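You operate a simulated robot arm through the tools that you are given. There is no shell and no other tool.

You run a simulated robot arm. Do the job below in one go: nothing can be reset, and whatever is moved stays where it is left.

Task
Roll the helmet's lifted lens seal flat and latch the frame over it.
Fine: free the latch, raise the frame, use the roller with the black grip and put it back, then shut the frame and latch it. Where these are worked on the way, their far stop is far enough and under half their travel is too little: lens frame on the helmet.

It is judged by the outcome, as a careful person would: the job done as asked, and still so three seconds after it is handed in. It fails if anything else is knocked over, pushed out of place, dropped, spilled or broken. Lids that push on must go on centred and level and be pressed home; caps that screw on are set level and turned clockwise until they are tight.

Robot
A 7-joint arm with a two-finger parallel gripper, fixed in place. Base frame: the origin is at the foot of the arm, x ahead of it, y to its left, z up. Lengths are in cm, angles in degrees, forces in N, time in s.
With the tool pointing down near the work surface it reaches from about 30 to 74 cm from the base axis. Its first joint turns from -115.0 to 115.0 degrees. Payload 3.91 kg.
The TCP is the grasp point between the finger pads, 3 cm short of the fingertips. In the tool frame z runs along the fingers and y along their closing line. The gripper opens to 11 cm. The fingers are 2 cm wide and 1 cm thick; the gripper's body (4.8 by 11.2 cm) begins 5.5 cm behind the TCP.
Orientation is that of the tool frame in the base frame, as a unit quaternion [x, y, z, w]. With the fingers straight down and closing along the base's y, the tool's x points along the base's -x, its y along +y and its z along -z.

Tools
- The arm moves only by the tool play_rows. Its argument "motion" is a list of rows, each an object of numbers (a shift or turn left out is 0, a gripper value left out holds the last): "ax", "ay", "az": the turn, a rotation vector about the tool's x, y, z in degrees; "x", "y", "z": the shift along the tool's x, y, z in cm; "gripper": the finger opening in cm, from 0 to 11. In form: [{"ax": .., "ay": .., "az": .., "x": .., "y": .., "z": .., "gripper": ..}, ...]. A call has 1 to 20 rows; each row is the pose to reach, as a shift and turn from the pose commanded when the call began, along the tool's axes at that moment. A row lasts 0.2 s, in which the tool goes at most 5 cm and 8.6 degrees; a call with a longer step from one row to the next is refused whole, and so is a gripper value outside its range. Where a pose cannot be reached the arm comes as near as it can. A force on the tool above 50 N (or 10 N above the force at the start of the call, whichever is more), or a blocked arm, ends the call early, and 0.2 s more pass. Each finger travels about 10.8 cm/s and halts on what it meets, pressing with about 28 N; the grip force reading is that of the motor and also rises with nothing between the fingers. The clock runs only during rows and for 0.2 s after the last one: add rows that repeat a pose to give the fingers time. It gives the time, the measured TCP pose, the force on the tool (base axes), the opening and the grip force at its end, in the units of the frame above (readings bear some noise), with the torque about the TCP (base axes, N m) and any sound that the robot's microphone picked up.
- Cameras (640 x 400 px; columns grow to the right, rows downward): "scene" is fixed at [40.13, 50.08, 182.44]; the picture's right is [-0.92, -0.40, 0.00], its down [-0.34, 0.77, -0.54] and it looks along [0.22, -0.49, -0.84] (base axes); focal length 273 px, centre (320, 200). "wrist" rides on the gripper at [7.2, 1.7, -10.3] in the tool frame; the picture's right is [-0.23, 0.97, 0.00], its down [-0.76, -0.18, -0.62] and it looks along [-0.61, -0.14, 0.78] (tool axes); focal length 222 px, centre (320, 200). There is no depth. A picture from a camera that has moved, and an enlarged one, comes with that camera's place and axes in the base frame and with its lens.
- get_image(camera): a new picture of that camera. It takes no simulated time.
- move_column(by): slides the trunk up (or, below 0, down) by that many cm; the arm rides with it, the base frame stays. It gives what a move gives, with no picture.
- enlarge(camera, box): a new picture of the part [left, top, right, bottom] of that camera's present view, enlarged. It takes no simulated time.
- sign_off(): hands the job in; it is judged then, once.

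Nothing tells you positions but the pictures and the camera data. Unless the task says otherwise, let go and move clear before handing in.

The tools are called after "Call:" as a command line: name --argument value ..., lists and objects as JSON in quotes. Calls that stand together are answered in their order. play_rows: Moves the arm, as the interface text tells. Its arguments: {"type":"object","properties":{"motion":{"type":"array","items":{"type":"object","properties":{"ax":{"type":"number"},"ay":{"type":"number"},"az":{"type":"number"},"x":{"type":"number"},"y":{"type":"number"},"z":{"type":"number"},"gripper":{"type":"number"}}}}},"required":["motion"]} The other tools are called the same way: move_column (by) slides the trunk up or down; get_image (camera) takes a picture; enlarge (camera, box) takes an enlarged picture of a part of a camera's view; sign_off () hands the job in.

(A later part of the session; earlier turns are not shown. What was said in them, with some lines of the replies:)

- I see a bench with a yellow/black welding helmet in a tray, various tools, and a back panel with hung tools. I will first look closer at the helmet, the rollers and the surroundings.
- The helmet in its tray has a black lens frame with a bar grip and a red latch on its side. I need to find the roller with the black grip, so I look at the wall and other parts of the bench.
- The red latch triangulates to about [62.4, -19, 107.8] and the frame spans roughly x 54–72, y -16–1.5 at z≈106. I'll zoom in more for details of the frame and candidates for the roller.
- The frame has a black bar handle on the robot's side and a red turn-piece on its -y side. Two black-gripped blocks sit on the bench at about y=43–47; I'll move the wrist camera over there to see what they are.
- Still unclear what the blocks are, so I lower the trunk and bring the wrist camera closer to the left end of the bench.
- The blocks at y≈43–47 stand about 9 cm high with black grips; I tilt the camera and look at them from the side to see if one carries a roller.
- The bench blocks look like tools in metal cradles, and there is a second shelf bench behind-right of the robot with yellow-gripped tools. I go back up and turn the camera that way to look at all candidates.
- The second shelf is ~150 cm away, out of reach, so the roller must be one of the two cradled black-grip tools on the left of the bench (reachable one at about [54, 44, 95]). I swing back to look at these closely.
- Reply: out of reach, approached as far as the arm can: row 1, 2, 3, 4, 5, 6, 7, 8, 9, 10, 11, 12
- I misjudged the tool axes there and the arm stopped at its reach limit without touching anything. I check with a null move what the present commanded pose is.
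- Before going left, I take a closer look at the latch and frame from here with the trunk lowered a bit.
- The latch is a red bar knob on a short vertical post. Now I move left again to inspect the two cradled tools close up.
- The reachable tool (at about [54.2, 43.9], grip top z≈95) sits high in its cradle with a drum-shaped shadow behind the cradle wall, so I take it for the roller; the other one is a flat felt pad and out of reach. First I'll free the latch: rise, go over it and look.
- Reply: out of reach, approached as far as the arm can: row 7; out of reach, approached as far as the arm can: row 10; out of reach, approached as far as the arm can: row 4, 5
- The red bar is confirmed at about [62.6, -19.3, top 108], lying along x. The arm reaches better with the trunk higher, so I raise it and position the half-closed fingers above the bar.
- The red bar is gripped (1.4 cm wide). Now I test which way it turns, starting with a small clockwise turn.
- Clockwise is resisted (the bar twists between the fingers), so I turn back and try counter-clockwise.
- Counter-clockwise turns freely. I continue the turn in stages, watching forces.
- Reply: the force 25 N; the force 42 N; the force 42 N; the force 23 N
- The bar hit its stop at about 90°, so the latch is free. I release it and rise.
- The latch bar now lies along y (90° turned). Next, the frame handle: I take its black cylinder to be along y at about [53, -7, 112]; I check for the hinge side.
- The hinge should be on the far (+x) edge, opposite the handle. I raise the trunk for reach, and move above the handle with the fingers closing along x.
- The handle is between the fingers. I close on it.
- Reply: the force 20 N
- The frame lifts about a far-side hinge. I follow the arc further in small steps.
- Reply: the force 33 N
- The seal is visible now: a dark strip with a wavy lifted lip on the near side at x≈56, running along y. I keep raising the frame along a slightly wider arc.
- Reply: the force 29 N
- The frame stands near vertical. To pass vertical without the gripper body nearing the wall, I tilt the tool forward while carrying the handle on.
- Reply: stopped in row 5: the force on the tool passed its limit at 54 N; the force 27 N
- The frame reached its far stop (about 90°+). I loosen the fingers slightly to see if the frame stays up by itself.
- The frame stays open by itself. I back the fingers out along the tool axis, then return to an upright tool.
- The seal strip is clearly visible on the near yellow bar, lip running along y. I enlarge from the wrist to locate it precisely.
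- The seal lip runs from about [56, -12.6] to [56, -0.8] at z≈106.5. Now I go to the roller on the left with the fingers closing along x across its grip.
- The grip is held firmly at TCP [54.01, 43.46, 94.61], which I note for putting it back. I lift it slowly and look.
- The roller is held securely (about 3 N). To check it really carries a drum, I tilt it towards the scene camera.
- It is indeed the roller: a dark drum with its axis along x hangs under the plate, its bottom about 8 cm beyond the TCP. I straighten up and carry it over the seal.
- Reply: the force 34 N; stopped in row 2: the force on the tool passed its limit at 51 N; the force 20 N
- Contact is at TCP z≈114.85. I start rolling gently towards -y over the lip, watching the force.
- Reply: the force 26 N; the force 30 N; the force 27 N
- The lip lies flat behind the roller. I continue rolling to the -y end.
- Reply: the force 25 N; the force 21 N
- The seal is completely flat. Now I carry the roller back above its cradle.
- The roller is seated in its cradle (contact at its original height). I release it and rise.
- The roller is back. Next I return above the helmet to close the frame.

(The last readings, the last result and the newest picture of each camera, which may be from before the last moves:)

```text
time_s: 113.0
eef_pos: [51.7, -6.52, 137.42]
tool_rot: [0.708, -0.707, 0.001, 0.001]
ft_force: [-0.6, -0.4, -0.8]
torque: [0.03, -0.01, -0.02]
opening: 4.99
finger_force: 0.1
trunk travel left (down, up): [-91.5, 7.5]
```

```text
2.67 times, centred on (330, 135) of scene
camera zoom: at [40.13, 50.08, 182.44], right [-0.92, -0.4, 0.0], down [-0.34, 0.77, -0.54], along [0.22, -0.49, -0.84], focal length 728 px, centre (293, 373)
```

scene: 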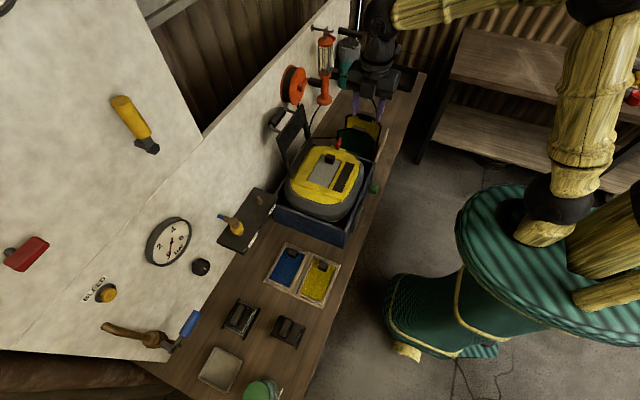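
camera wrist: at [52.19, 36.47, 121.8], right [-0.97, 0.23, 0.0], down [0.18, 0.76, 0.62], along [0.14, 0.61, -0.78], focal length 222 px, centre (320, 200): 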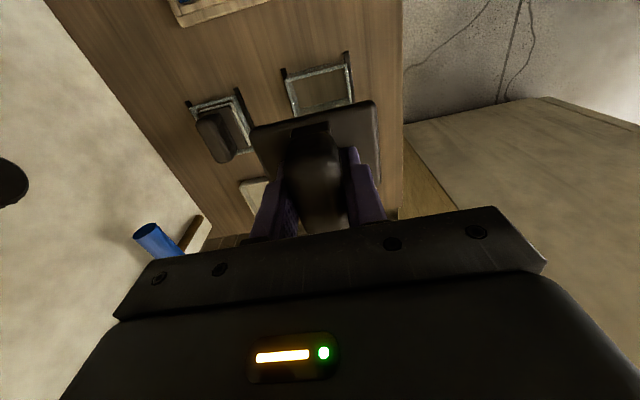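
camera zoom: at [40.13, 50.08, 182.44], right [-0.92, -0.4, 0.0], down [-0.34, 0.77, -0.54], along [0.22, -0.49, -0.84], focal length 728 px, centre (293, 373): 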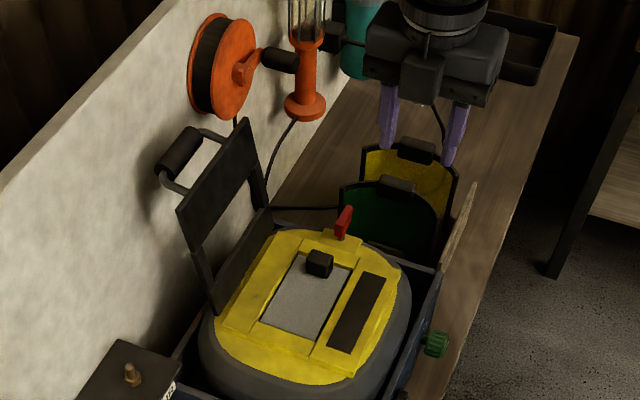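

The roller lies exactly as it did originally. Now I approach the raised frame's handle with the tool tilted forward as before.

Call:
play_rows --motion '[{"y": -3.84, "z": 0.4, "ax": 7.6}, {"y": -7.7, "z": 0.8, "ax": 15.2}, {"y": -11.5, "z": 1.2, "ax": 22.8}, {"y": -15.4, "z": 1.6, "ax": 30.4}, {"y": -19.2, "z": 1.9, "ax": 38.4}, {"y": -19.2, "z": 1.9, "ax": 38.4}]'

Call:
get_image --camera "wrist"

Call:
enlarge --camera "scene" --box '[260, 60, 400, 210]'

```text
time_s: 114.5
eef_pos: [71.1, -6.37, 135.36]
tool_rot: [0.668, -0.667, 0.234, -0.232]
ft_force: [0.6, 0.1, -0.2]
torque: [-0.06, -0.04, 0.02]
opening: 5.01
finger_force: 0.0
trunk travel left (down, up): [-91.5, 7.5]
```

```text
taken
camera wrist: at [63.13, -13.57, 142.41], right [-0.76, 0.22, -0.61], down [-0.25, 0.76, 0.6], along [0.6, 0.61, -0.52], focal length 222 px, centre (320, 200)
```

wrist: 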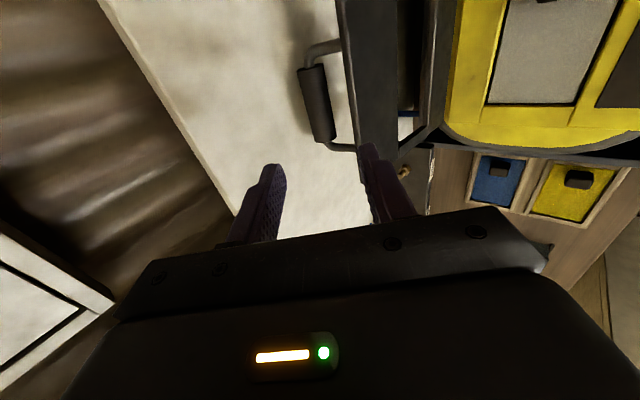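

```text
2.67 times, centred on (330, 135) of scene
camera zoom: at [40.13, 50.08, 182.44], right [-0.92, -0.4, 0.0], down [-0.34, 0.77, -0.54], along [0.22, -0.49, -0.84], focal length 728 px, centre (293, 373)
```

zoom: 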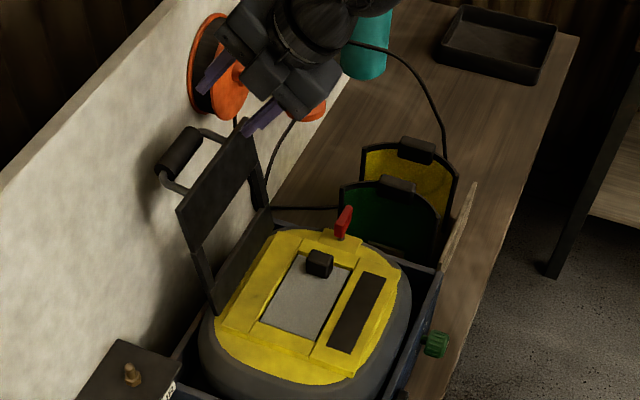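

Call:
play_rows --motion '[{"z": 3}, {"z": 6}, {"z": 9}, {"z": 11}, {"z": 12.5}, {"z": 12.5}]'

Call:
get_image --camera "wrist"

```text
time_s: 115.4
eef_pos: [75.85, -6.35, 129.77]
tool_rot: [0.666, -0.664, 0.241, -0.239]
ft_force: [-46.1, 2.0, 37.6]
torque: [0.42, 2.54, 0.4]
opening: 5.63
finger_force: 5.6
trunk travel left (down, up): [-91.5, 7.5]
stopped in row 4: the force on the tool passed its limit at 73 N (the readings are from after the stop); the commanded pose is now the measured one
```

```text
taken
camera wrist: at [67.86, -13.6, 136.62], right [-0.75, 0.22, -0.62], down [-0.26, 0.76, 0.59], along [0.61, 0.6, -0.52], focal length 222 px, centre (320, 200)
```

wrist: 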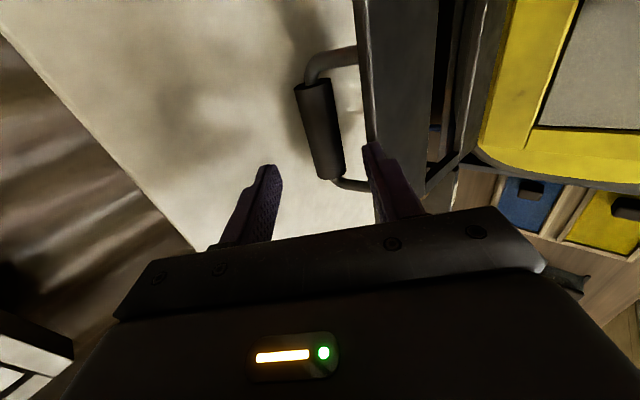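

The lower finger touched the frame's top edge, because the frame has settled a bit further open (handle now near [80.3, -7.0, 123.8]). I back off, narrow the opening and take a steeper approach.

Call:
play_rows --motion '[{"z": -1.5, "gripper": 5}, {"z": -3, "x": 0.2, "gripper": 4.5}, {"z": -4.5, "y": -0.6, "x": 0.5, "ax": -4, "gripper": 4}, {"z": -4.5, "y": -1.2, "x": 0.5, "ax": -7.7, "gripper": 4}, {"z": -4.5, "y": -1.2, "x": 0.5, "ax": -7.7, "gripper": 4}]'

Call:
get_image --camera "wrist"

Call:
enlarge --camera "scene" --box '[260, 60, 400, 210]'

```text
time_s: 116.6
eef_pos: [75.19, -7.13, 132.79]
tool_rot: [0.681, -0.68, 0.192, -0.19]
ft_force: [0.1, 0.0, 0.7]
torque: [0.01, 0.01, 0.05]
opening: 4.02
finger_force: 0.0
trunk travel left (down, up): [-91.5, 7.5]
```

```text
taken
camera wrist: at [68.25, -14.32, 140.75], right [-0.83, 0.22, -0.51], down [-0.17, 0.76, 0.62], along [0.53, 0.61, -0.6], focal length 222 px, centre (320, 200)
```

wrist: 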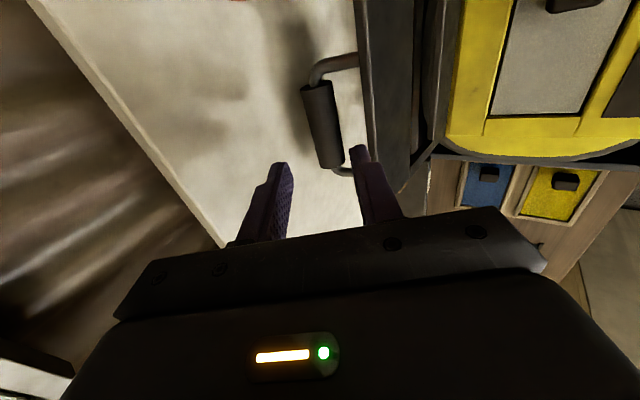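

```text
2.67 times, centred on (330, 135) of scene
camera zoom: at [40.13, 50.08, 182.44], right [-0.92, -0.4, 0.0], down [-0.34, 0.77, -0.54], along [0.22, -0.49, -0.84], focal length 728 px, centre (293, 373)
```

zoom: 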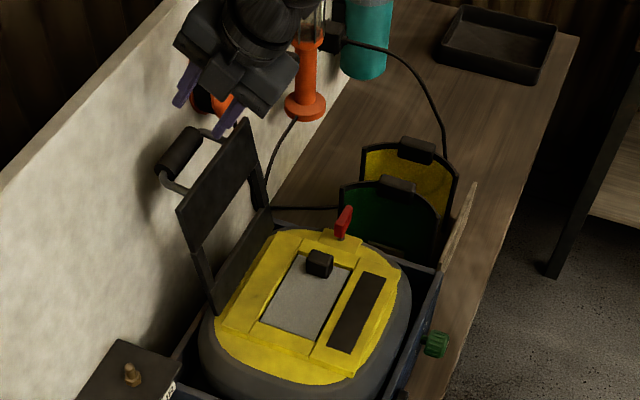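

Call:
play_rows --motion '[{"z": 2.5}, {"z": 5}, {"z": 7}, {"z": 8.5}, {"z": 8.5}]'

Call:
get_image --camera "wrist"

```text
time_s: 117.8
eef_pos: [79.87, -7.28, 125.08]
tool_rot: [0.681, -0.681, 0.191, -0.189]
ft_force: [0.0, -0.6, 0.1]
torque: [-0.02, -0.01, 0.02]
opening: 4.01
finger_force: 0.0
trunk travel left (down, up): [-91.5, 7.5]
```

```text
taken
camera wrist: at [72.89, -14.54, 133.09], right [-0.83, 0.22, -0.51], down [-0.17, 0.76, 0.62], along [0.53, 0.61, -0.6], focal length 222 px, centre (320, 200)
```

wrist: 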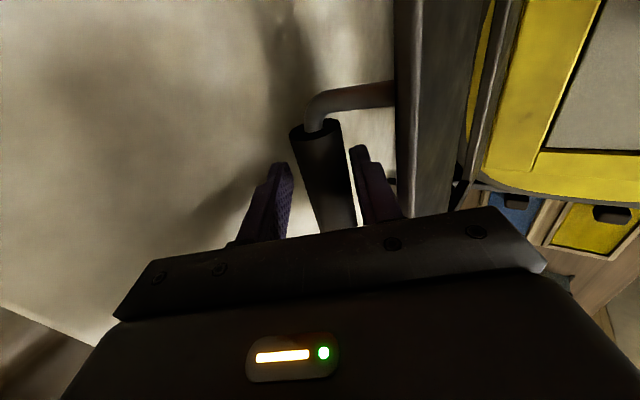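

Call:
play_rows --motion '[{"z": 0.6}, {"z": 1.1}, {"z": 1.1, "gripper": 3}, {"z": 1.1, "gripper": 2}, {"z": 1.1, "gripper": 1}, {"z": 1.1, "gripper": 1}]'

Call:
get_image --camera "wrist"

```text
time_s: 119.2
eef_pos: [80.05, -7.13, 123.88]
tool_rot: [0.683, -0.681, 0.189, -0.186]
ft_force: [-21.7, 3.2, -21.8]
torque: [0.22, -0.25, -0.07]
opening: 2.65
finger_force: 44.9
trunk travel left (down, up): [-91.5, 7.5]
```

```text
taken
camera wrist: at [73.22, -14.31, 131.94], right [-0.84, 0.22, -0.5], down [-0.17, 0.76, 0.62], along [0.52, 0.61, -0.6], focal length 222 px, centre (320, 200)
```

wrist: 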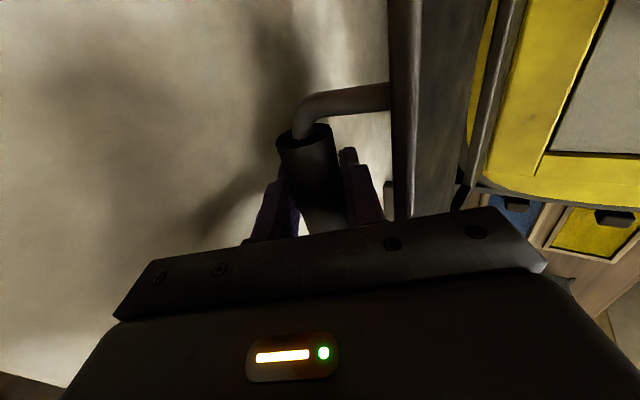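

The handle is gripped again. I now bring the frame back down along the reverse arc (hinge near [72.1, 107.3], radius 19.75).

Call:
play_rows --motion '[{"y": 0.5, "z": -0.7}, {"y": 1.03, "z": -1.39}, {"y": 1.6, "z": -2.05}, {"y": 2.17, "z": -2.68}, {"y": 2.8, "z": -3.3}, {"y": 3.42, "z": -3.86}, {"y": 3.42, "z": -3.86}]'

Call:
enlarge --camera "scene" --box '[260, 60, 400, 210]'

```text
time_s: 120.8
eef_pos: [75.56, -7.13, 125.65]
tool_rot: [0.683, -0.681, 0.188, -0.187]
ft_force: [-3.6, 2.8, -33.2]
torque: [0.32, -0.53, -0.06]
opening: 2.66
finger_force: 44.6
trunk travel left (down, up): [-91.5, 7.5]
```

```text
2.67 times, centred on (330, 135) of scene
camera zoom: at [40.13, 50.08, 182.44], right [-0.92, -0.4, 0.0], down [-0.34, 0.77, -0.54], along [0.22, -0.49, -0.84], focal length 728 px, centre (293, 373)
```

zoom: 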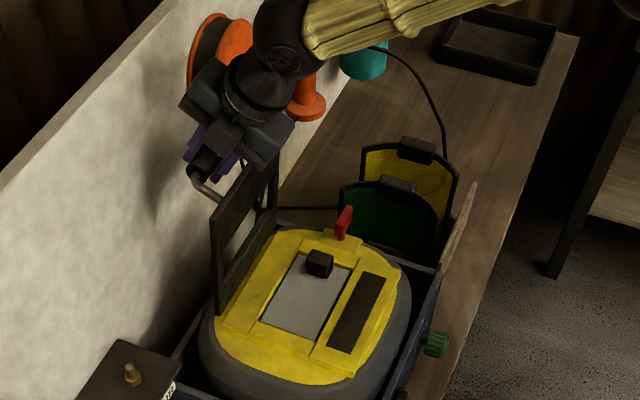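

Call:
play_rows --motion '[{"y": 1.0, "z": -0.55, "ax": -2.5}, {"y": 1.98, "z": -1.09, "ax": -5}, {"y": 3.1, "z": -1.72, "ax": -8}, {"y": 4.2, "z": -2.32, "ax": -11}, {"y": 4.2, "z": -2.32, "ax": -11}]'

Call:
enlarge --camera "scene" --box '[260, 60, 400, 210]'

```text
time_s: 122.0
eef_pos: [70.62, -7.01, 126.3]
tool_rot: [0.696, -0.695, 0.128, -0.124]
ft_force: [3.1, -2.2, 20.6]
torque: [-0.02, -0.86, -0.04]
opening: 2.66
finger_force: 44.7
trunk travel left (down, up): [-91.5, 7.5]
```

```text
2.67 times, centred on (330, 135) of scene
camera zoom: at [40.13, 50.08, 182.44], right [-0.92, -0.4, 0.0], down [-0.34, 0.77, -0.54], along [0.22, -0.49, -0.84], focal length 728 px, centre (293, 373)
```

zoom: 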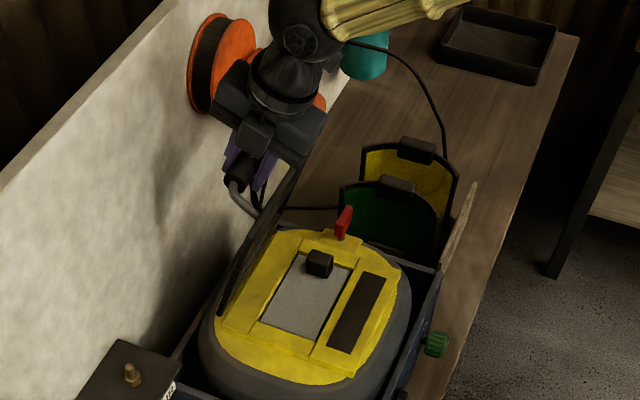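

Call:
play_rows --motion '[{"y": 1.15, "z": -0.25, "ax": -3.3}, {"y": 2.3, "z": -0.48, "ax": -6.6}, {"y": 3.43, "z": -0.64, "ax": -10}, {"y": 4.65, "z": -0.72, "ax": -13.5}, {"y": 5.85, "z": -0.74, "ax": -17}, {"y": 7.04, "z": -0.72, "ax": -20.6}, {"y": 7.04, "z": -0.72, "ax": -20.6}]'

Call:
enlarge --camera "scene" --box '[260, 60, 400, 210]'

```text
time_s: 123.6
eef_pos: [63.54, -7.04, 123.9]
tool_rot: [0.707, -0.707, -0.001, 0.004]
ft_force: [3.4, -1.7, 1.1]
torque: [0.2, -0.67, -0.08]
opening: 2.68
finger_force: 45.0
trunk travel left (down, up): [-91.5, 7.5]
```

```text
2.67 times, centred on (330, 135) of scene
camera zoom: at [40.13, 50.08, 182.44], right [-0.92, -0.4, 0.0], down [-0.34, 0.77, -0.54], along [0.22, -0.49, -0.84], focal length 728 px, centre (293, 373)
```

zoom: 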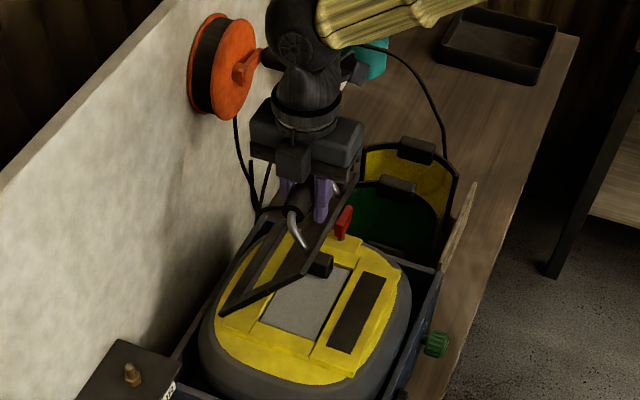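

Call:
play_rows --motion '[{"y": 1.4, "z": 0.75}, {"y": 2.77, "z": 1.62}, {"y": 4.1, "z": 2.65}, {"y": 5.41, "z": 3.83}, {"y": 6.55, "z": 5.1}, {"y": 7.62, "z": 6.47}, {"y": 7.62, "z": 6.47}]'

Call:
enlarge --camera "scene" --box '[270, 90, 400, 210]'

```text
time_s: 124.4
eef_pos: [61.04, -7.05, 122.27]
tool_rot: [-0.707, 0.707, -0.016, 0.014]
ft_force: [5.1, -1.6, 3.6]
torque: [0.03, -1.34, -0.15]
opening: 2.65
finger_force: 44.8
trunk travel left (down, up): [-91.5, 7.5]
stopped in row 4: the force on the tool passed its limit at 55 N (the readings are from after the stop); the commanded pose is now the measured one
```

```text
3.33 times, centred on (335, 150) of scene
camera zoom: at [40.13, 50.08, 182.44], right [-0.92, -0.4, 0.0], down [-0.34, 0.77, -0.54], along [0.22, -0.49, -0.84], focal length 909 px, centre (270, 367)
```

zoom: 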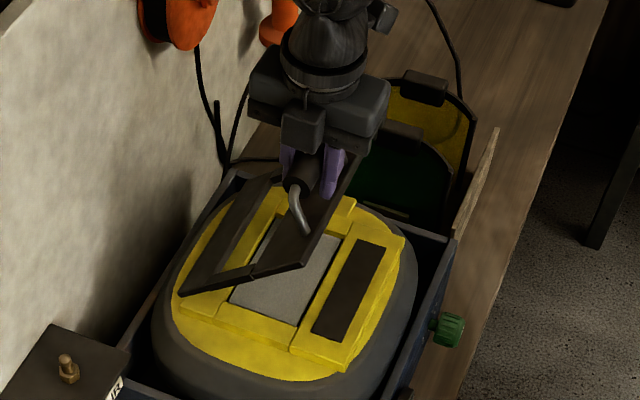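

The tip of the near finger had touched the frame's edge since I hold the handle deeper than before. I tilt the tool the other way slightly to clear it, then carry on down.

Call:
play_rows --motion '[{"y": 0.1, "ax": -4}, {"y": 0.2, "ax": -9}, {"y": 0.29, "ax": -14}, {"y": 0.29, "ax": -14}]'

Call:
get_image --camera "wrist"

```text
time_s: 125.0
eef_pos: [61.82, -7.12, 122.94]
tool_rot: [-0.707, 0.707, 0.007, -0.011]
ft_force: [8.5, 0.1, 0.2]
torque: [-0.15, -1.33, -0.12]
opening: 2.63
finger_force: 45.3
trunk travel left (down, up): [-91.5, 7.5]
stopped in row 2: the force on the tool passed its limit at 56 N (the readings are from after the stop); the commanded pose is now the measured one
```

```text
taken
camera wrist: at [60.47, -14.26, 133.4], right [-0.97, 0.23, 0.03], down [0.19, 0.76, 0.62], along [0.12, 0.6, -0.79], focal length 222 px, centre (320, 200)
```

wrist: 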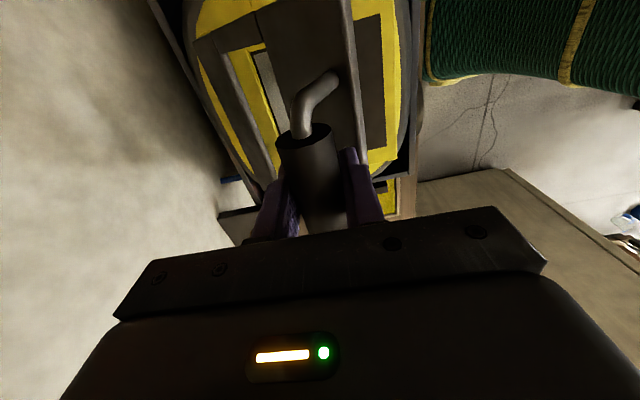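

The finger tip sits too deep between handle and frame. With the handle still caged between the fingers, I loosen slightly, slide up about 1.3 cm along the handle, and regrip.

Call:
play_rows --motion '[{"gripper": 3.0}, {"gripper": 3.3}, {"gripper": 3.3, "z": -0.4}, {"gripper": 3.3, "z": -0.8}, {"gripper": 3.3, "z": -1.3}, {"gripper": 3.3, "z": -1.3}]'

Call:
get_image --camera "wrist"

Call:
enlarge --camera "scene" --box '[270, 90, 400, 210]'

```text
time_s: 126.4
eef_pos: [61.89, -6.87, 124.32]
tool_rot: [0.707, -0.707, -0.011, 0.013]
ft_force: [0.0, 0.0, 0.0]
torque: [-0.02, -0.02, 0.02]
opening: 3.32
finger_force: 0.1
trunk travel left (down, up): [-91.5, 7.5]
```

```text
taken
camera wrist: at [60.38, -14.14, 134.82], right [-0.97, 0.23, 0.03], down [0.2, 0.76, 0.61], along [0.11, 0.6, -0.79], focal length 222 px, centre (320, 200)
```

wrist: 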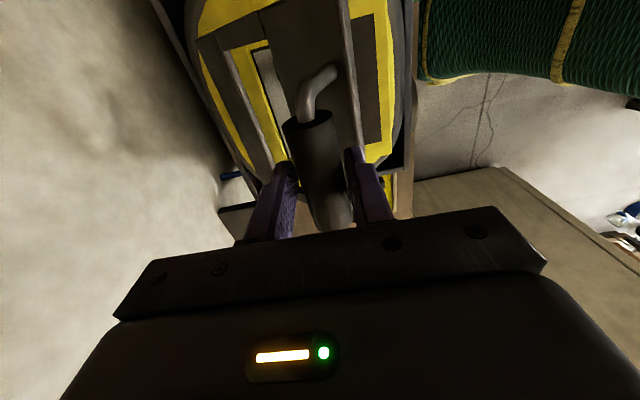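

```text
3.33 times, centred on (335, 150) of scene
camera zoom: at [40.13, 50.08, 182.44], right [-0.92, -0.4, 0.0], down [-0.34, 0.77, -0.54], along [0.22, -0.49, -0.84], focal length 909 px, centre (270, 367)
```

zoom: 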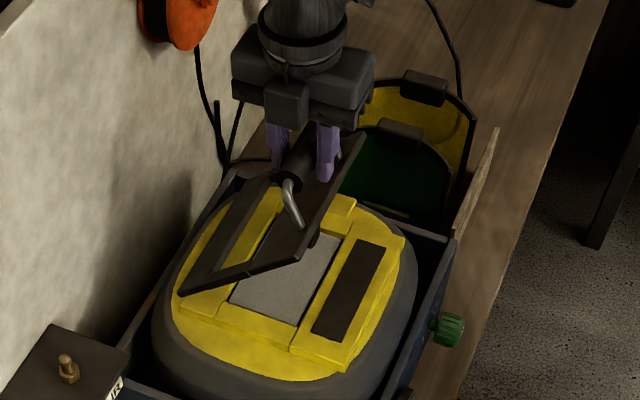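

The frame holds its angle by friction. I regrip with the handle at the TCP and continue closing.

Call:
play_rows --motion '[{"ax": 1, "gripper": 2.5}, {"ax": 2, "gripper": 1}, {"ax": 2, "gripper": 1}, {"ax": 2, "gripper": 1}]'

```text
time_s: 127.4
eef_pos: [61.56, -6.99, 124.35]
tool_rot: [0.708, -0.706, 0.002, 0.0]
ft_force: [-7.1, 3.4, 2.1]
torque: [0.19, 1.0, -0.07]
opening: 2.66
finger_force: 44.8
trunk travel left (down, up): [-91.5, 7.5]
```

Call:
play_rows --motion '[{"y": 1.15, "z": 0.8}, {"y": 2.32, "z": 1.67}, {"y": 3.3, "z": 2.6}, {"y": 4.3, "z": 3.58}, {"y": 4.3, "z": 3.58}]'

Call:
enlarge --camera "scene" --box '[270, 90, 400, 210]'

```text
time_s: 128.6
eef_pos: [57.41, -7.03, 120.7]
tool_rot: [-0.707, 0.707, -0.002, 0.0]
ft_force: [5.1, -1.5, 0.8]
torque: [-0.26, -0.8, 0.02]
opening: 2.66
finger_force: 45.1
trunk travel left (down, up): [-91.5, 7.5]
```

```text
3.33 times, centred on (335, 150) of scene
camera zoom: at [40.13, 50.08, 182.44], right [-0.92, -0.4, 0.0], down [-0.34, 0.77, -0.54], along [0.22, -0.49, -0.84], focal length 909 px, centre (270, 367)
```

zoom: 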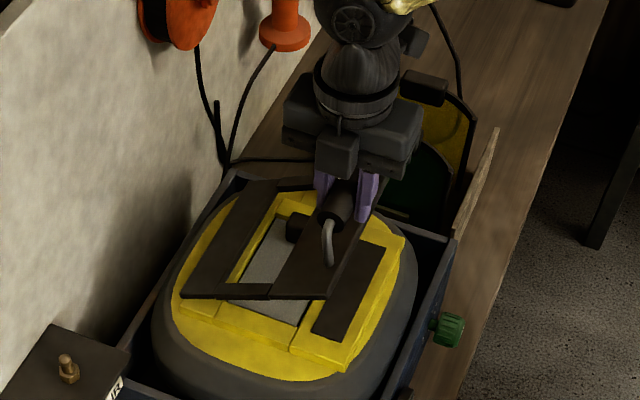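

Call:
play_rows --motion '[{"y": 0.85, "z": 1.1}, {"y": 1.69, "z": 2.18}, {"y": 2.4, "z": 3.35}, {"y": 3.07, "z": 4.56}, {"y": 3.5, "z": 5.5}, {"y": 3.88, "z": 6.47}, {"y": 3.88, "z": 6.47}]'

Call:
enlarge --camera "scene" --box '[270, 90, 400, 210]'

```text
time_s: 130.2
eef_pos: [53.62, -6.95, 114.14]
tool_rot: [0.707, -0.707, 0.001, 0.0]
ft_force: [0.5, 0.2, 3.2]
torque: [0.23, -0.62, -0.13]
opening: 2.68
finger_force: 44.7
trunk travel left (down, up): [-91.5, 7.5]
```

```text
3.33 times, centred on (335, 150) of scene
camera zoom: at [40.13, 50.08, 182.44], right [-0.92, -0.4, 0.0], down [-0.34, 0.77, -0.54], along [0.22, -0.49, -0.84], focal length 909 px, centre (270, 367)
```

zoom: 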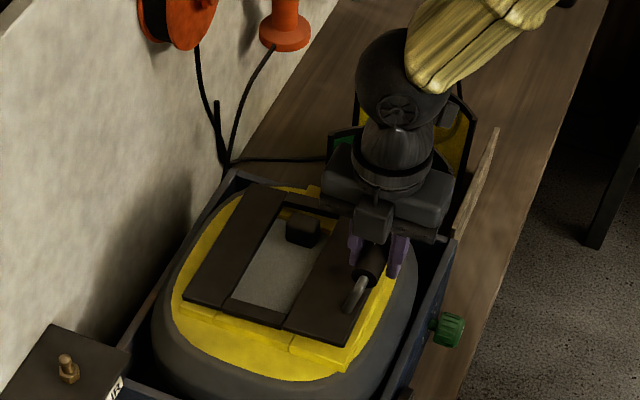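

Call:
play_rows --motion '[{"y": 0.2, "z": 0.6}, {"y": 0.4, "z": 1.2}, {"y": 0.55, "z": 1.7}, {"y": 0.6, "z": 2.0}, {"y": 0.6, "z": 2.0}]'

```text
time_s: 131.4
eef_pos: [52.94, -6.98, 112.43]
tool_rot: [0.708, -0.706, 0.003, -0.001]
ft_force: [2.6, 6.4, 16.3]
torque: [0.67, 0.31, -0.53]
opening: 2.65
finger_force: 45.4
trunk travel left (down, up): [-91.5, 7.5]
```

Call:
play_rows --motion '[{"z": 0.1}, {"z": 0.2}, {"z": 0.2}]'

Call:
enlarge --camera "scene" --box '[280, 120, 400, 220]'

```text
time_s: 132.2
eef_pos: [53.06, -7.0, 112.27]
tool_rot: [0.708, -0.706, 0.005, -0.001]
ft_force: [8.3, 2.7, 41.1]
torque: [-0.1, 0.03, -0.06]
opening: 2.7
finger_force: 44.9
trunk travel left (down, up): [-91.5, 7.5]
```

```text
4.00 times, centred on (340, 170) of scene
camera zoom: at [40.13, 50.08, 182.44], right [-0.92, -0.4, 0.0], down [-0.34, 0.77, -0.54], along [0.22, -0.49, -0.84], focal length 1091 px, centre (240, 320)
```

zoom: 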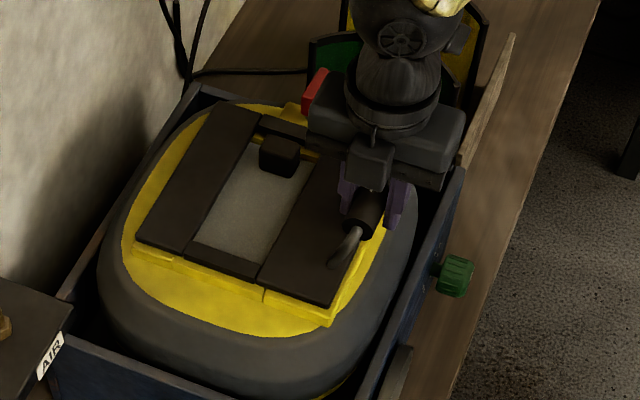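

The frame is shut against its seat (41 N reaction). I relax, release the handle, rise, and check.

Call:
play_rows --motion '[{"z": -0.2}, {"z": -0.2, "gripper": 3.5}, {"z": -0.2, "gripper": 5}, {"z": -0.2, "gripper": 6}, {"z": -0.2, "gripper": 6}, {"z": -3, "gripper": 6}, {"z": -7, "gripper": 6}, {"z": -11, "gripper": 6}]'

Call:
enlarge --camera "scene" --box '[280, 120, 400, 220]'

Call:
get_image --camera "wrist"

```text
time_s: 134.0
eef_pos: [52.75, -6.91, 123.29]
tool_rot: [0.708, -0.707, 0.001, 0.0]
ft_force: [0.4, 0.0, -0.2]
torque: [0.0, -0.02, -0.03]
opening: 6.0
finger_force: 0.0
trunk travel left (down, up): [-91.5, 7.5]
```

```text
4.00 times, centred on (340, 170) of scene
camera zoom: at [40.13, 50.08, 182.44], right [-0.92, -0.4, 0.0], down [-0.34, 0.77, -0.54], along [0.22, -0.49, -0.84], focal length 1091 px, centre (240, 320)
```

zoom: 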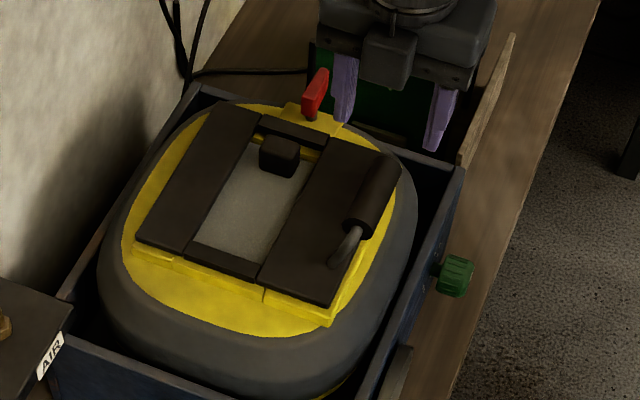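

```text
taken
camera wrist: at [50.95, -14.08, 133.59], right [-0.97, 0.23, 0.0], down [0.18, 0.76, 0.62], along [0.14, 0.6, -0.78], focal length 222 px, centre (320, 200)
```

wrist: 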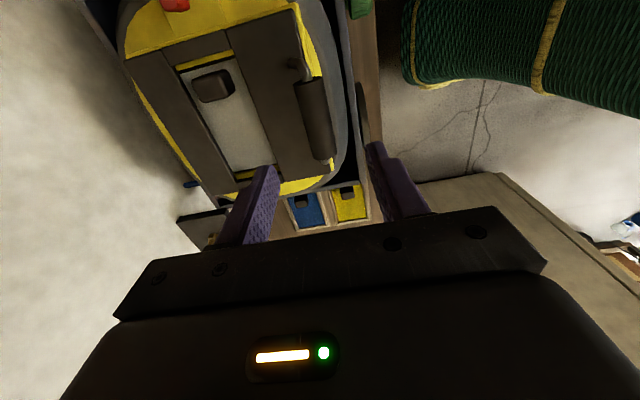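

The frame is shut as at the start. Now I go over the red latch bar to turn it back clockwise.

Call:
play_rows --motion '[{"x": 3.2, "y": -2.5, "z": 0, "gripper": 4}, {"x": 6.4, "y": -5, "z": 0, "gripper": 4}, {"x": 9.6, "y": -7.6, "z": 1, "gripper": 4}, {"x": 12.7, "y": -10.1, "z": 3, "gripper": 4}, {"x": 12.7, "y": -10.1, "z": 5, "gripper": 4}]'

Call:
get_image --camera "wrist"

Call:
enlarge --camera "wrist" --box '[200, 50, 440, 230]'

```text
time_s: 135.2
eef_pos: [63.09, -19.91, 117.93]
tool_rot: [0.708, -0.707, 0.001, 0.0]
ft_force: [-0.6, 0.2, -0.6]
torque: [0.01, -0.01, 0.01]
opening: 3.99
finger_force: 0.0
trunk travel left (down, up): [-91.5, 7.5]
```

```text
taken
camera wrist: at [61.26, -26.91, 128.36], right [-0.97, 0.23, 0.0], down [0.18, 0.76, 0.62], along [0.14, 0.6, -0.78], focal length 222 px, centre (320, 200)
```

wrist: 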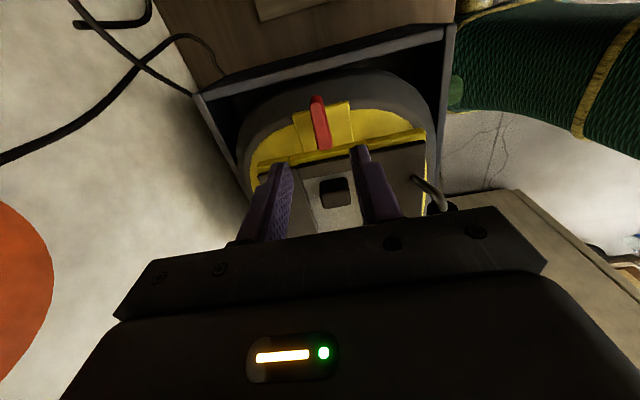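

```text
2.22 times, centred on (320, 140) of wrist
camera zoom: at [61.26, -26.91, 128.36], right [-0.97, 0.23, 0.0], down [0.18, 0.76, 0.62], along [0.14, 0.6, -0.78], focal length 494 px, centre (320, 333)
```

zoom: 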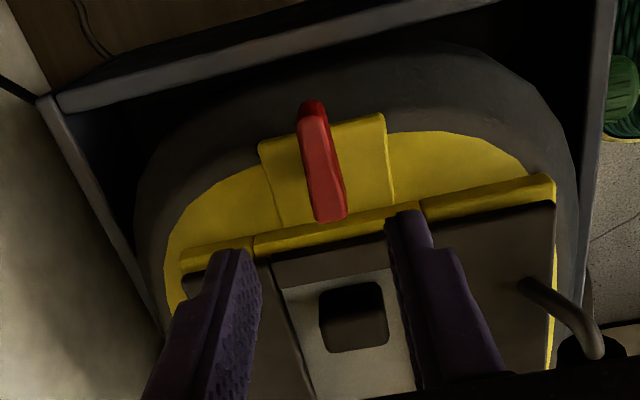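

Call:
play_rows --motion '[{"y": 0.1, "z": 3}, {"y": 0.1, "z": 6}, {"y": 0.1, "z": 8}, {"y": 0.1, "z": 9.1}, {"y": 0.1, "z": 9.1}]'

Call:
enlarge --camera "wrist" --box '[200, 80, 440, 240]'

```text
time_s: 136.4
eef_pos: [63.16, -19.6, 108.79]
tool_rot: [0.708, -0.706, 0.002, 0.001]
ft_force: [0.4, 0.6, 0.5]
torque: [-0.01, 0.02, -0.01]
opening: 4.0
finger_force: 0.1
trunk travel left (down, up): [-91.5, 7.5]
```

```text
2.50 times, centred on (320, 160) of wrist
camera zoom: at [61.43, -26.77, 119.27], right [-0.97, 0.23, 0.0], down [0.18, 0.76, 0.62], along [0.14, 0.6, -0.78], focal length 555 px, centre (320, 300)
```

zoom: 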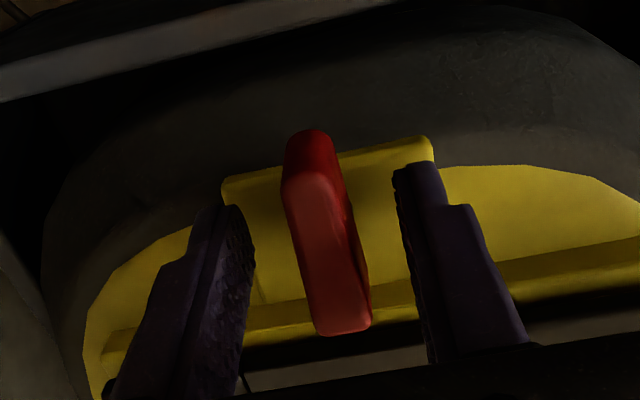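

Call:
play_rows --motion '[{"gripper": 2.5}, {"gripper": 1.2}, {"gripper": 0}, {"gripper": 0}]'

```text
time_s: 137.4
eef_pos: [63.01, -19.59, 108.88]
tool_rot: [0.707, -0.707, 0.0, 0.001]
ft_force: [-13.3, 0.8, -4.0]
torque: [-0.02, 0.25, 0.07]
opening: 1.4
finger_force: 45.2
trunk travel left (down, up): [-91.5, 7.5]
```

The bar is gripped. I turn it clockwise in stages.

Call:
play_rows --motion '[{"az": 6, "y": 0.1}, {"az": 12, "y": 0.15, "x": -0.03}, {"az": 18, "y": 0.18, "x": -0.07}, {"az": 24, "y": 0.2, "x": -0.1}, {"az": 30, "y": 0.23, "x": -0.13}, {"az": 36, "y": 0.25, "x": -0.15}, {"az": 42, "y": 0.27, "x": -0.18}]'

```text
time_s: 139.0
eef_pos: [62.78, -19.53, 108.84]
tool_rot: [-0.407, 0.913, 0.0, 0.0]
ft_force: [-11.2, 7.8, -20.4]
torque: [-0.21, 0.43, 0.05]
opening: 1.42
finger_force: 45.2
trunk travel left (down, up): [-91.5, 7.5]
```

Call:
play_rows --motion '[{"az": 6, "x": -0.02, "y": 0.05, "z": 0.08}, {"az": 12, "x": -0.04, "y": 0.1, "z": 0.12}, {"az": 18, "x": -0.06, "y": 0.15, "z": 0.12}, {"az": 24, "x": -0.08, "y": 0.2, "z": 0.12}, {"az": 30, "x": -0.1, "y": 0.25, "z": 0.12}, {"az": 36, "x": -0.11, "y": 0.28, "z": 0.12}]'

```text
time_s: 140.4
eef_pos: [62.61, -19.28, 108.91]
tool_rot: [-0.104, 0.995, -0.001, 0.0]
ft_force: [-9.6, 8.3, -15.3]
torque: [0.18, 1.48, 0.05]
opening: 1.44
finger_force: 45.1
trunk travel left (down, up): [-91.5, 7.5]
```

Call:
play_rows --motion '[{"az": 4, "y": 0.05}, {"az": 8, "y": 0.1}, {"az": 12, "y": 0.12}, {"az": 15, "y": 0.12}]'

```text
time_s: 141.4
eef_pos: [62.65, -19.1, 108.89]
tool_rot: [0.024, 1.0, -0.002, 0.001]
ft_force: [-9.1, 5.6, -9.7]
torque: [0.49, 0.47, 0.91]
opening: 1.43
finger_force: 44.8
trunk travel left (down, up): [-91.5, 7.5]
```

The latch is back at its stop (torque rises, yaw ≈ 0). I release with a small opening and rise.

Call:
play_rows --motion '[{"az": -1}, {"az": -2.5, "gripper": 1.6}, {"az": -2.5, "gripper": 2.4}, {"az": -2.5, "gripper": 2.8}, {"az": -2.5, "gripper": 2.8}, {"az": -2.5, "z": -2, "gripper": 2.8}, {"az": -2.5, "z": -5, "gripper": 2.8}, {"az": -2.5, "z": -9, "gripper": 2.8}, {"az": -2.5, "z": -13, "gripper": 4}]'

Call:
get_image --camera "wrist"

Call:
enlarge --camera "scene" --box '[280, 120, 400, 220]'

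Call:
enlarge --camera "scene" --box '[322, 132, 358, 156]'

```text
time_s: 143.4
eef_pos: [62.63, -19.04, 121.8]
tool_rot: [0.004, 1.0, -0.002, 0.001]
ft_force: [-0.2, -0.5, 1.0]
torque: [-0.02, -0.01, 0.01]
opening: 4.0
finger_force: 0.2
trunk travel left (down, up): [-91.5, 7.5]
```

```text
taken
camera wrist: at [55.24, -17.33, 132.16], right [0.23, 0.97, 0.0], down [0.76, -0.18, 0.63], along [0.61, -0.15, -0.78], focal length 222 px, centre (320, 200)
```

wrist: 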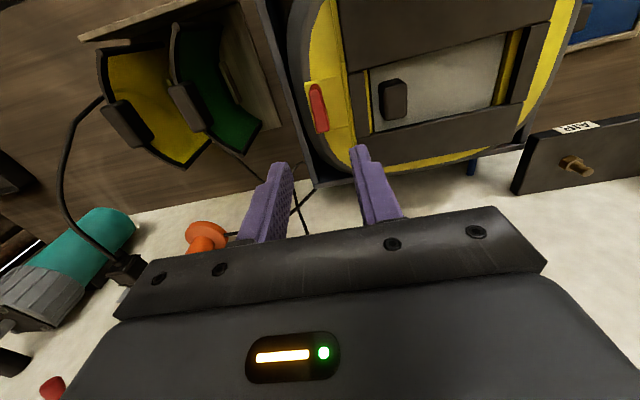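

```text
4.00 times, centred on (340, 170) of scene
camera zoom: at [40.13, 50.08, 182.44], right [-0.92, -0.4, 0.0], down [-0.34, 0.77, -0.54], along [0.22, -0.49, -0.84], focal length 1091 px, centre (240, 320)
```

zoom: 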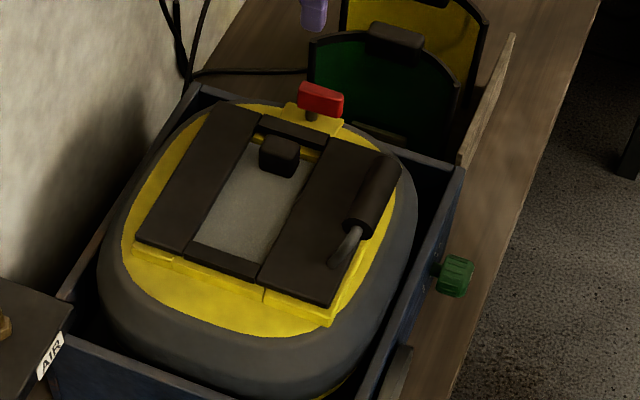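

```text
16.00 times, centred on (340, 144) of scene
camera zoom: at [40.13, 50.08, 182.44], right [-0.92, -0.4, 0.0], down [-0.34, 0.77, -0.54], along [0.22, -0.49, -0.84], focal length 4365 px, centre (0, 1096)
```

zoom: 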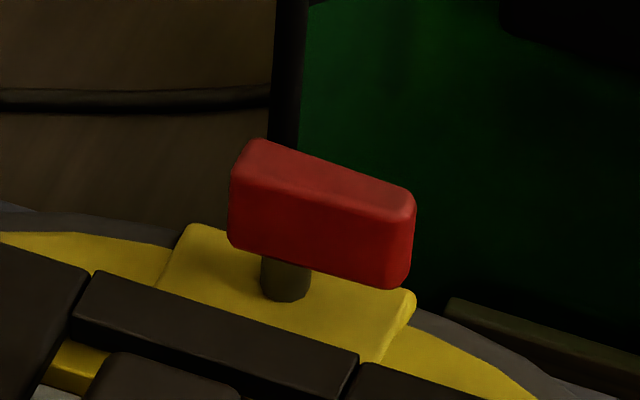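

The latch and frame look exactly as in their latched starting state. I move the arm clear and check the whole scene before handing in.

Call:
play_rows --motion '[{"z": -4}, {"x": 2, "y": 2, "z": -7}, {"x": 4.5, "y": 5, "z": -9}, {"x": 7, "y": 8.5, "z": -11}, {"x": 9.5, "y": 12, "z": -13}, {"x": 12, "y": 15.5, "z": -15}, {"x": 13.6, "y": 19, "z": -16}, {"x": 13.6, "y": 19, "z": -16}]'

Call:
get_image --camera "scene"

Call:
get_image --camera "wrist"

Call:
enlarge --camera "scene" --box '[260, 110, 400, 250]'

Call:
enlarge --camera "scene" --box '[220, 295, 310, 350]'

```text
time_s: 145.2
eef_pos: [49.22, 0.21, 137.51]
tool_rot: [0.005, 1.0, -0.001, 0.001]
ft_force: [-0.1, 0.0, -0.1]
torque: [-0.02, 0.04, 0.0]
opening: 3.98
finger_force: 0.1
trunk travel left (down, up): [-91.5, 7.5]
```

```text
taken
```

scene: 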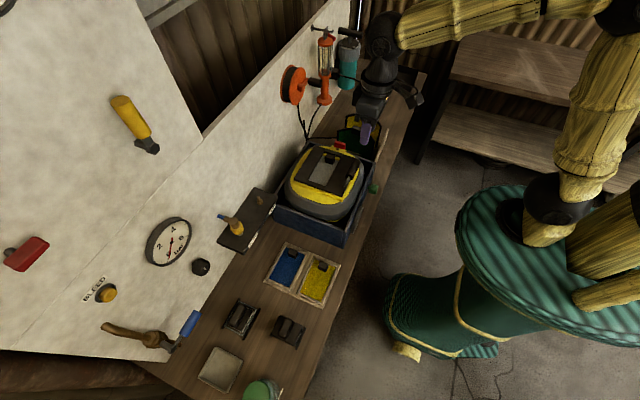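

```text
taken
camera wrist: at [41.91, 2.0, 147.92], right [0.23, 0.97, 0.0], down [0.76, -0.18, 0.62], along [0.61, -0.15, -0.78], focal length 222 px, centre (320, 200)
```

wrist: 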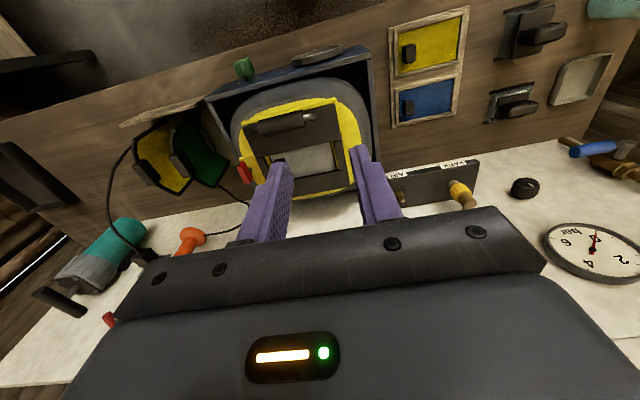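

```text
2.86 times, centred on (330, 180) of scene
camera zoom: at [40.13, 50.08, 182.44], right [-0.92, -0.4, 0.0], down [-0.34, 0.77, -0.54], along [0.22, -0.49, -0.84], focal length 779 px, centre (291, 257)
```

zoom: 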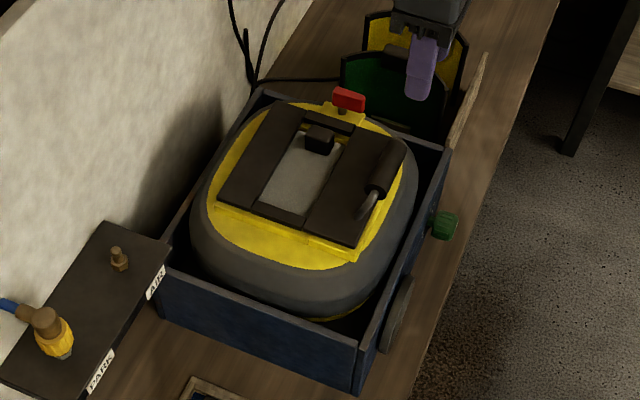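

```text
7.11 times, centred on (265, 322) of scene
camera zoom: at [40.13, 50.08, 182.44], right [-0.92, -0.4, 0.0], down [-0.34, 0.77, -0.54], along [0.22, -0.49, -0.84], focal length 1940 px, centre (711, -671)
```

zoom: 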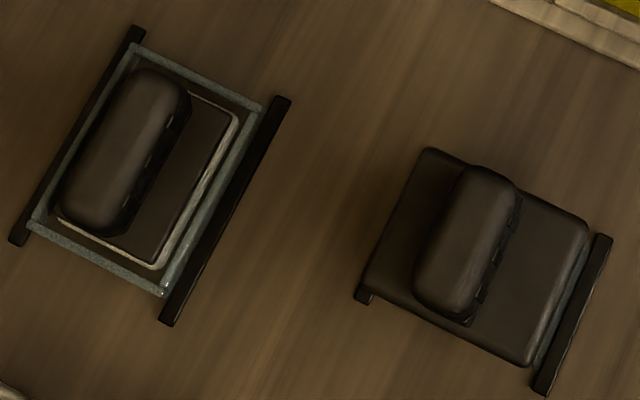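

The seal is rolled flat, and the frame is shut and latched. The roller is seated back in its cradle, everything else is in place, and the arm is clear, so I hand in.

Call:
sign_off

```text
The job is handed in.
```

The lens seal is rolled flat, and the frame is shut and latched over it. I've handed the job in, with the arm moved clear.

- **Latch:** I turned the red bar a quarter turn to free it. After the frame was shut, I turned it back to its stop. In the last picture it sits exactly as it did at the start.
- **Frame:** I raised it to its far stop and closed it until it pressed firmly on its seat. While I was getting hold of the raised handle to close it, a finger hit the frame's edge with 73 N. Nothing looks moved or damaged.
- **Roller:** I used the black-gripped tool nearer the robot. The other black-gripped tool looked like a flat pad. One pass flattened the whole lifted lip, and the roller is back in its cradle where I found it.

Nothing else in the final pictures looks knocked over or out of place.
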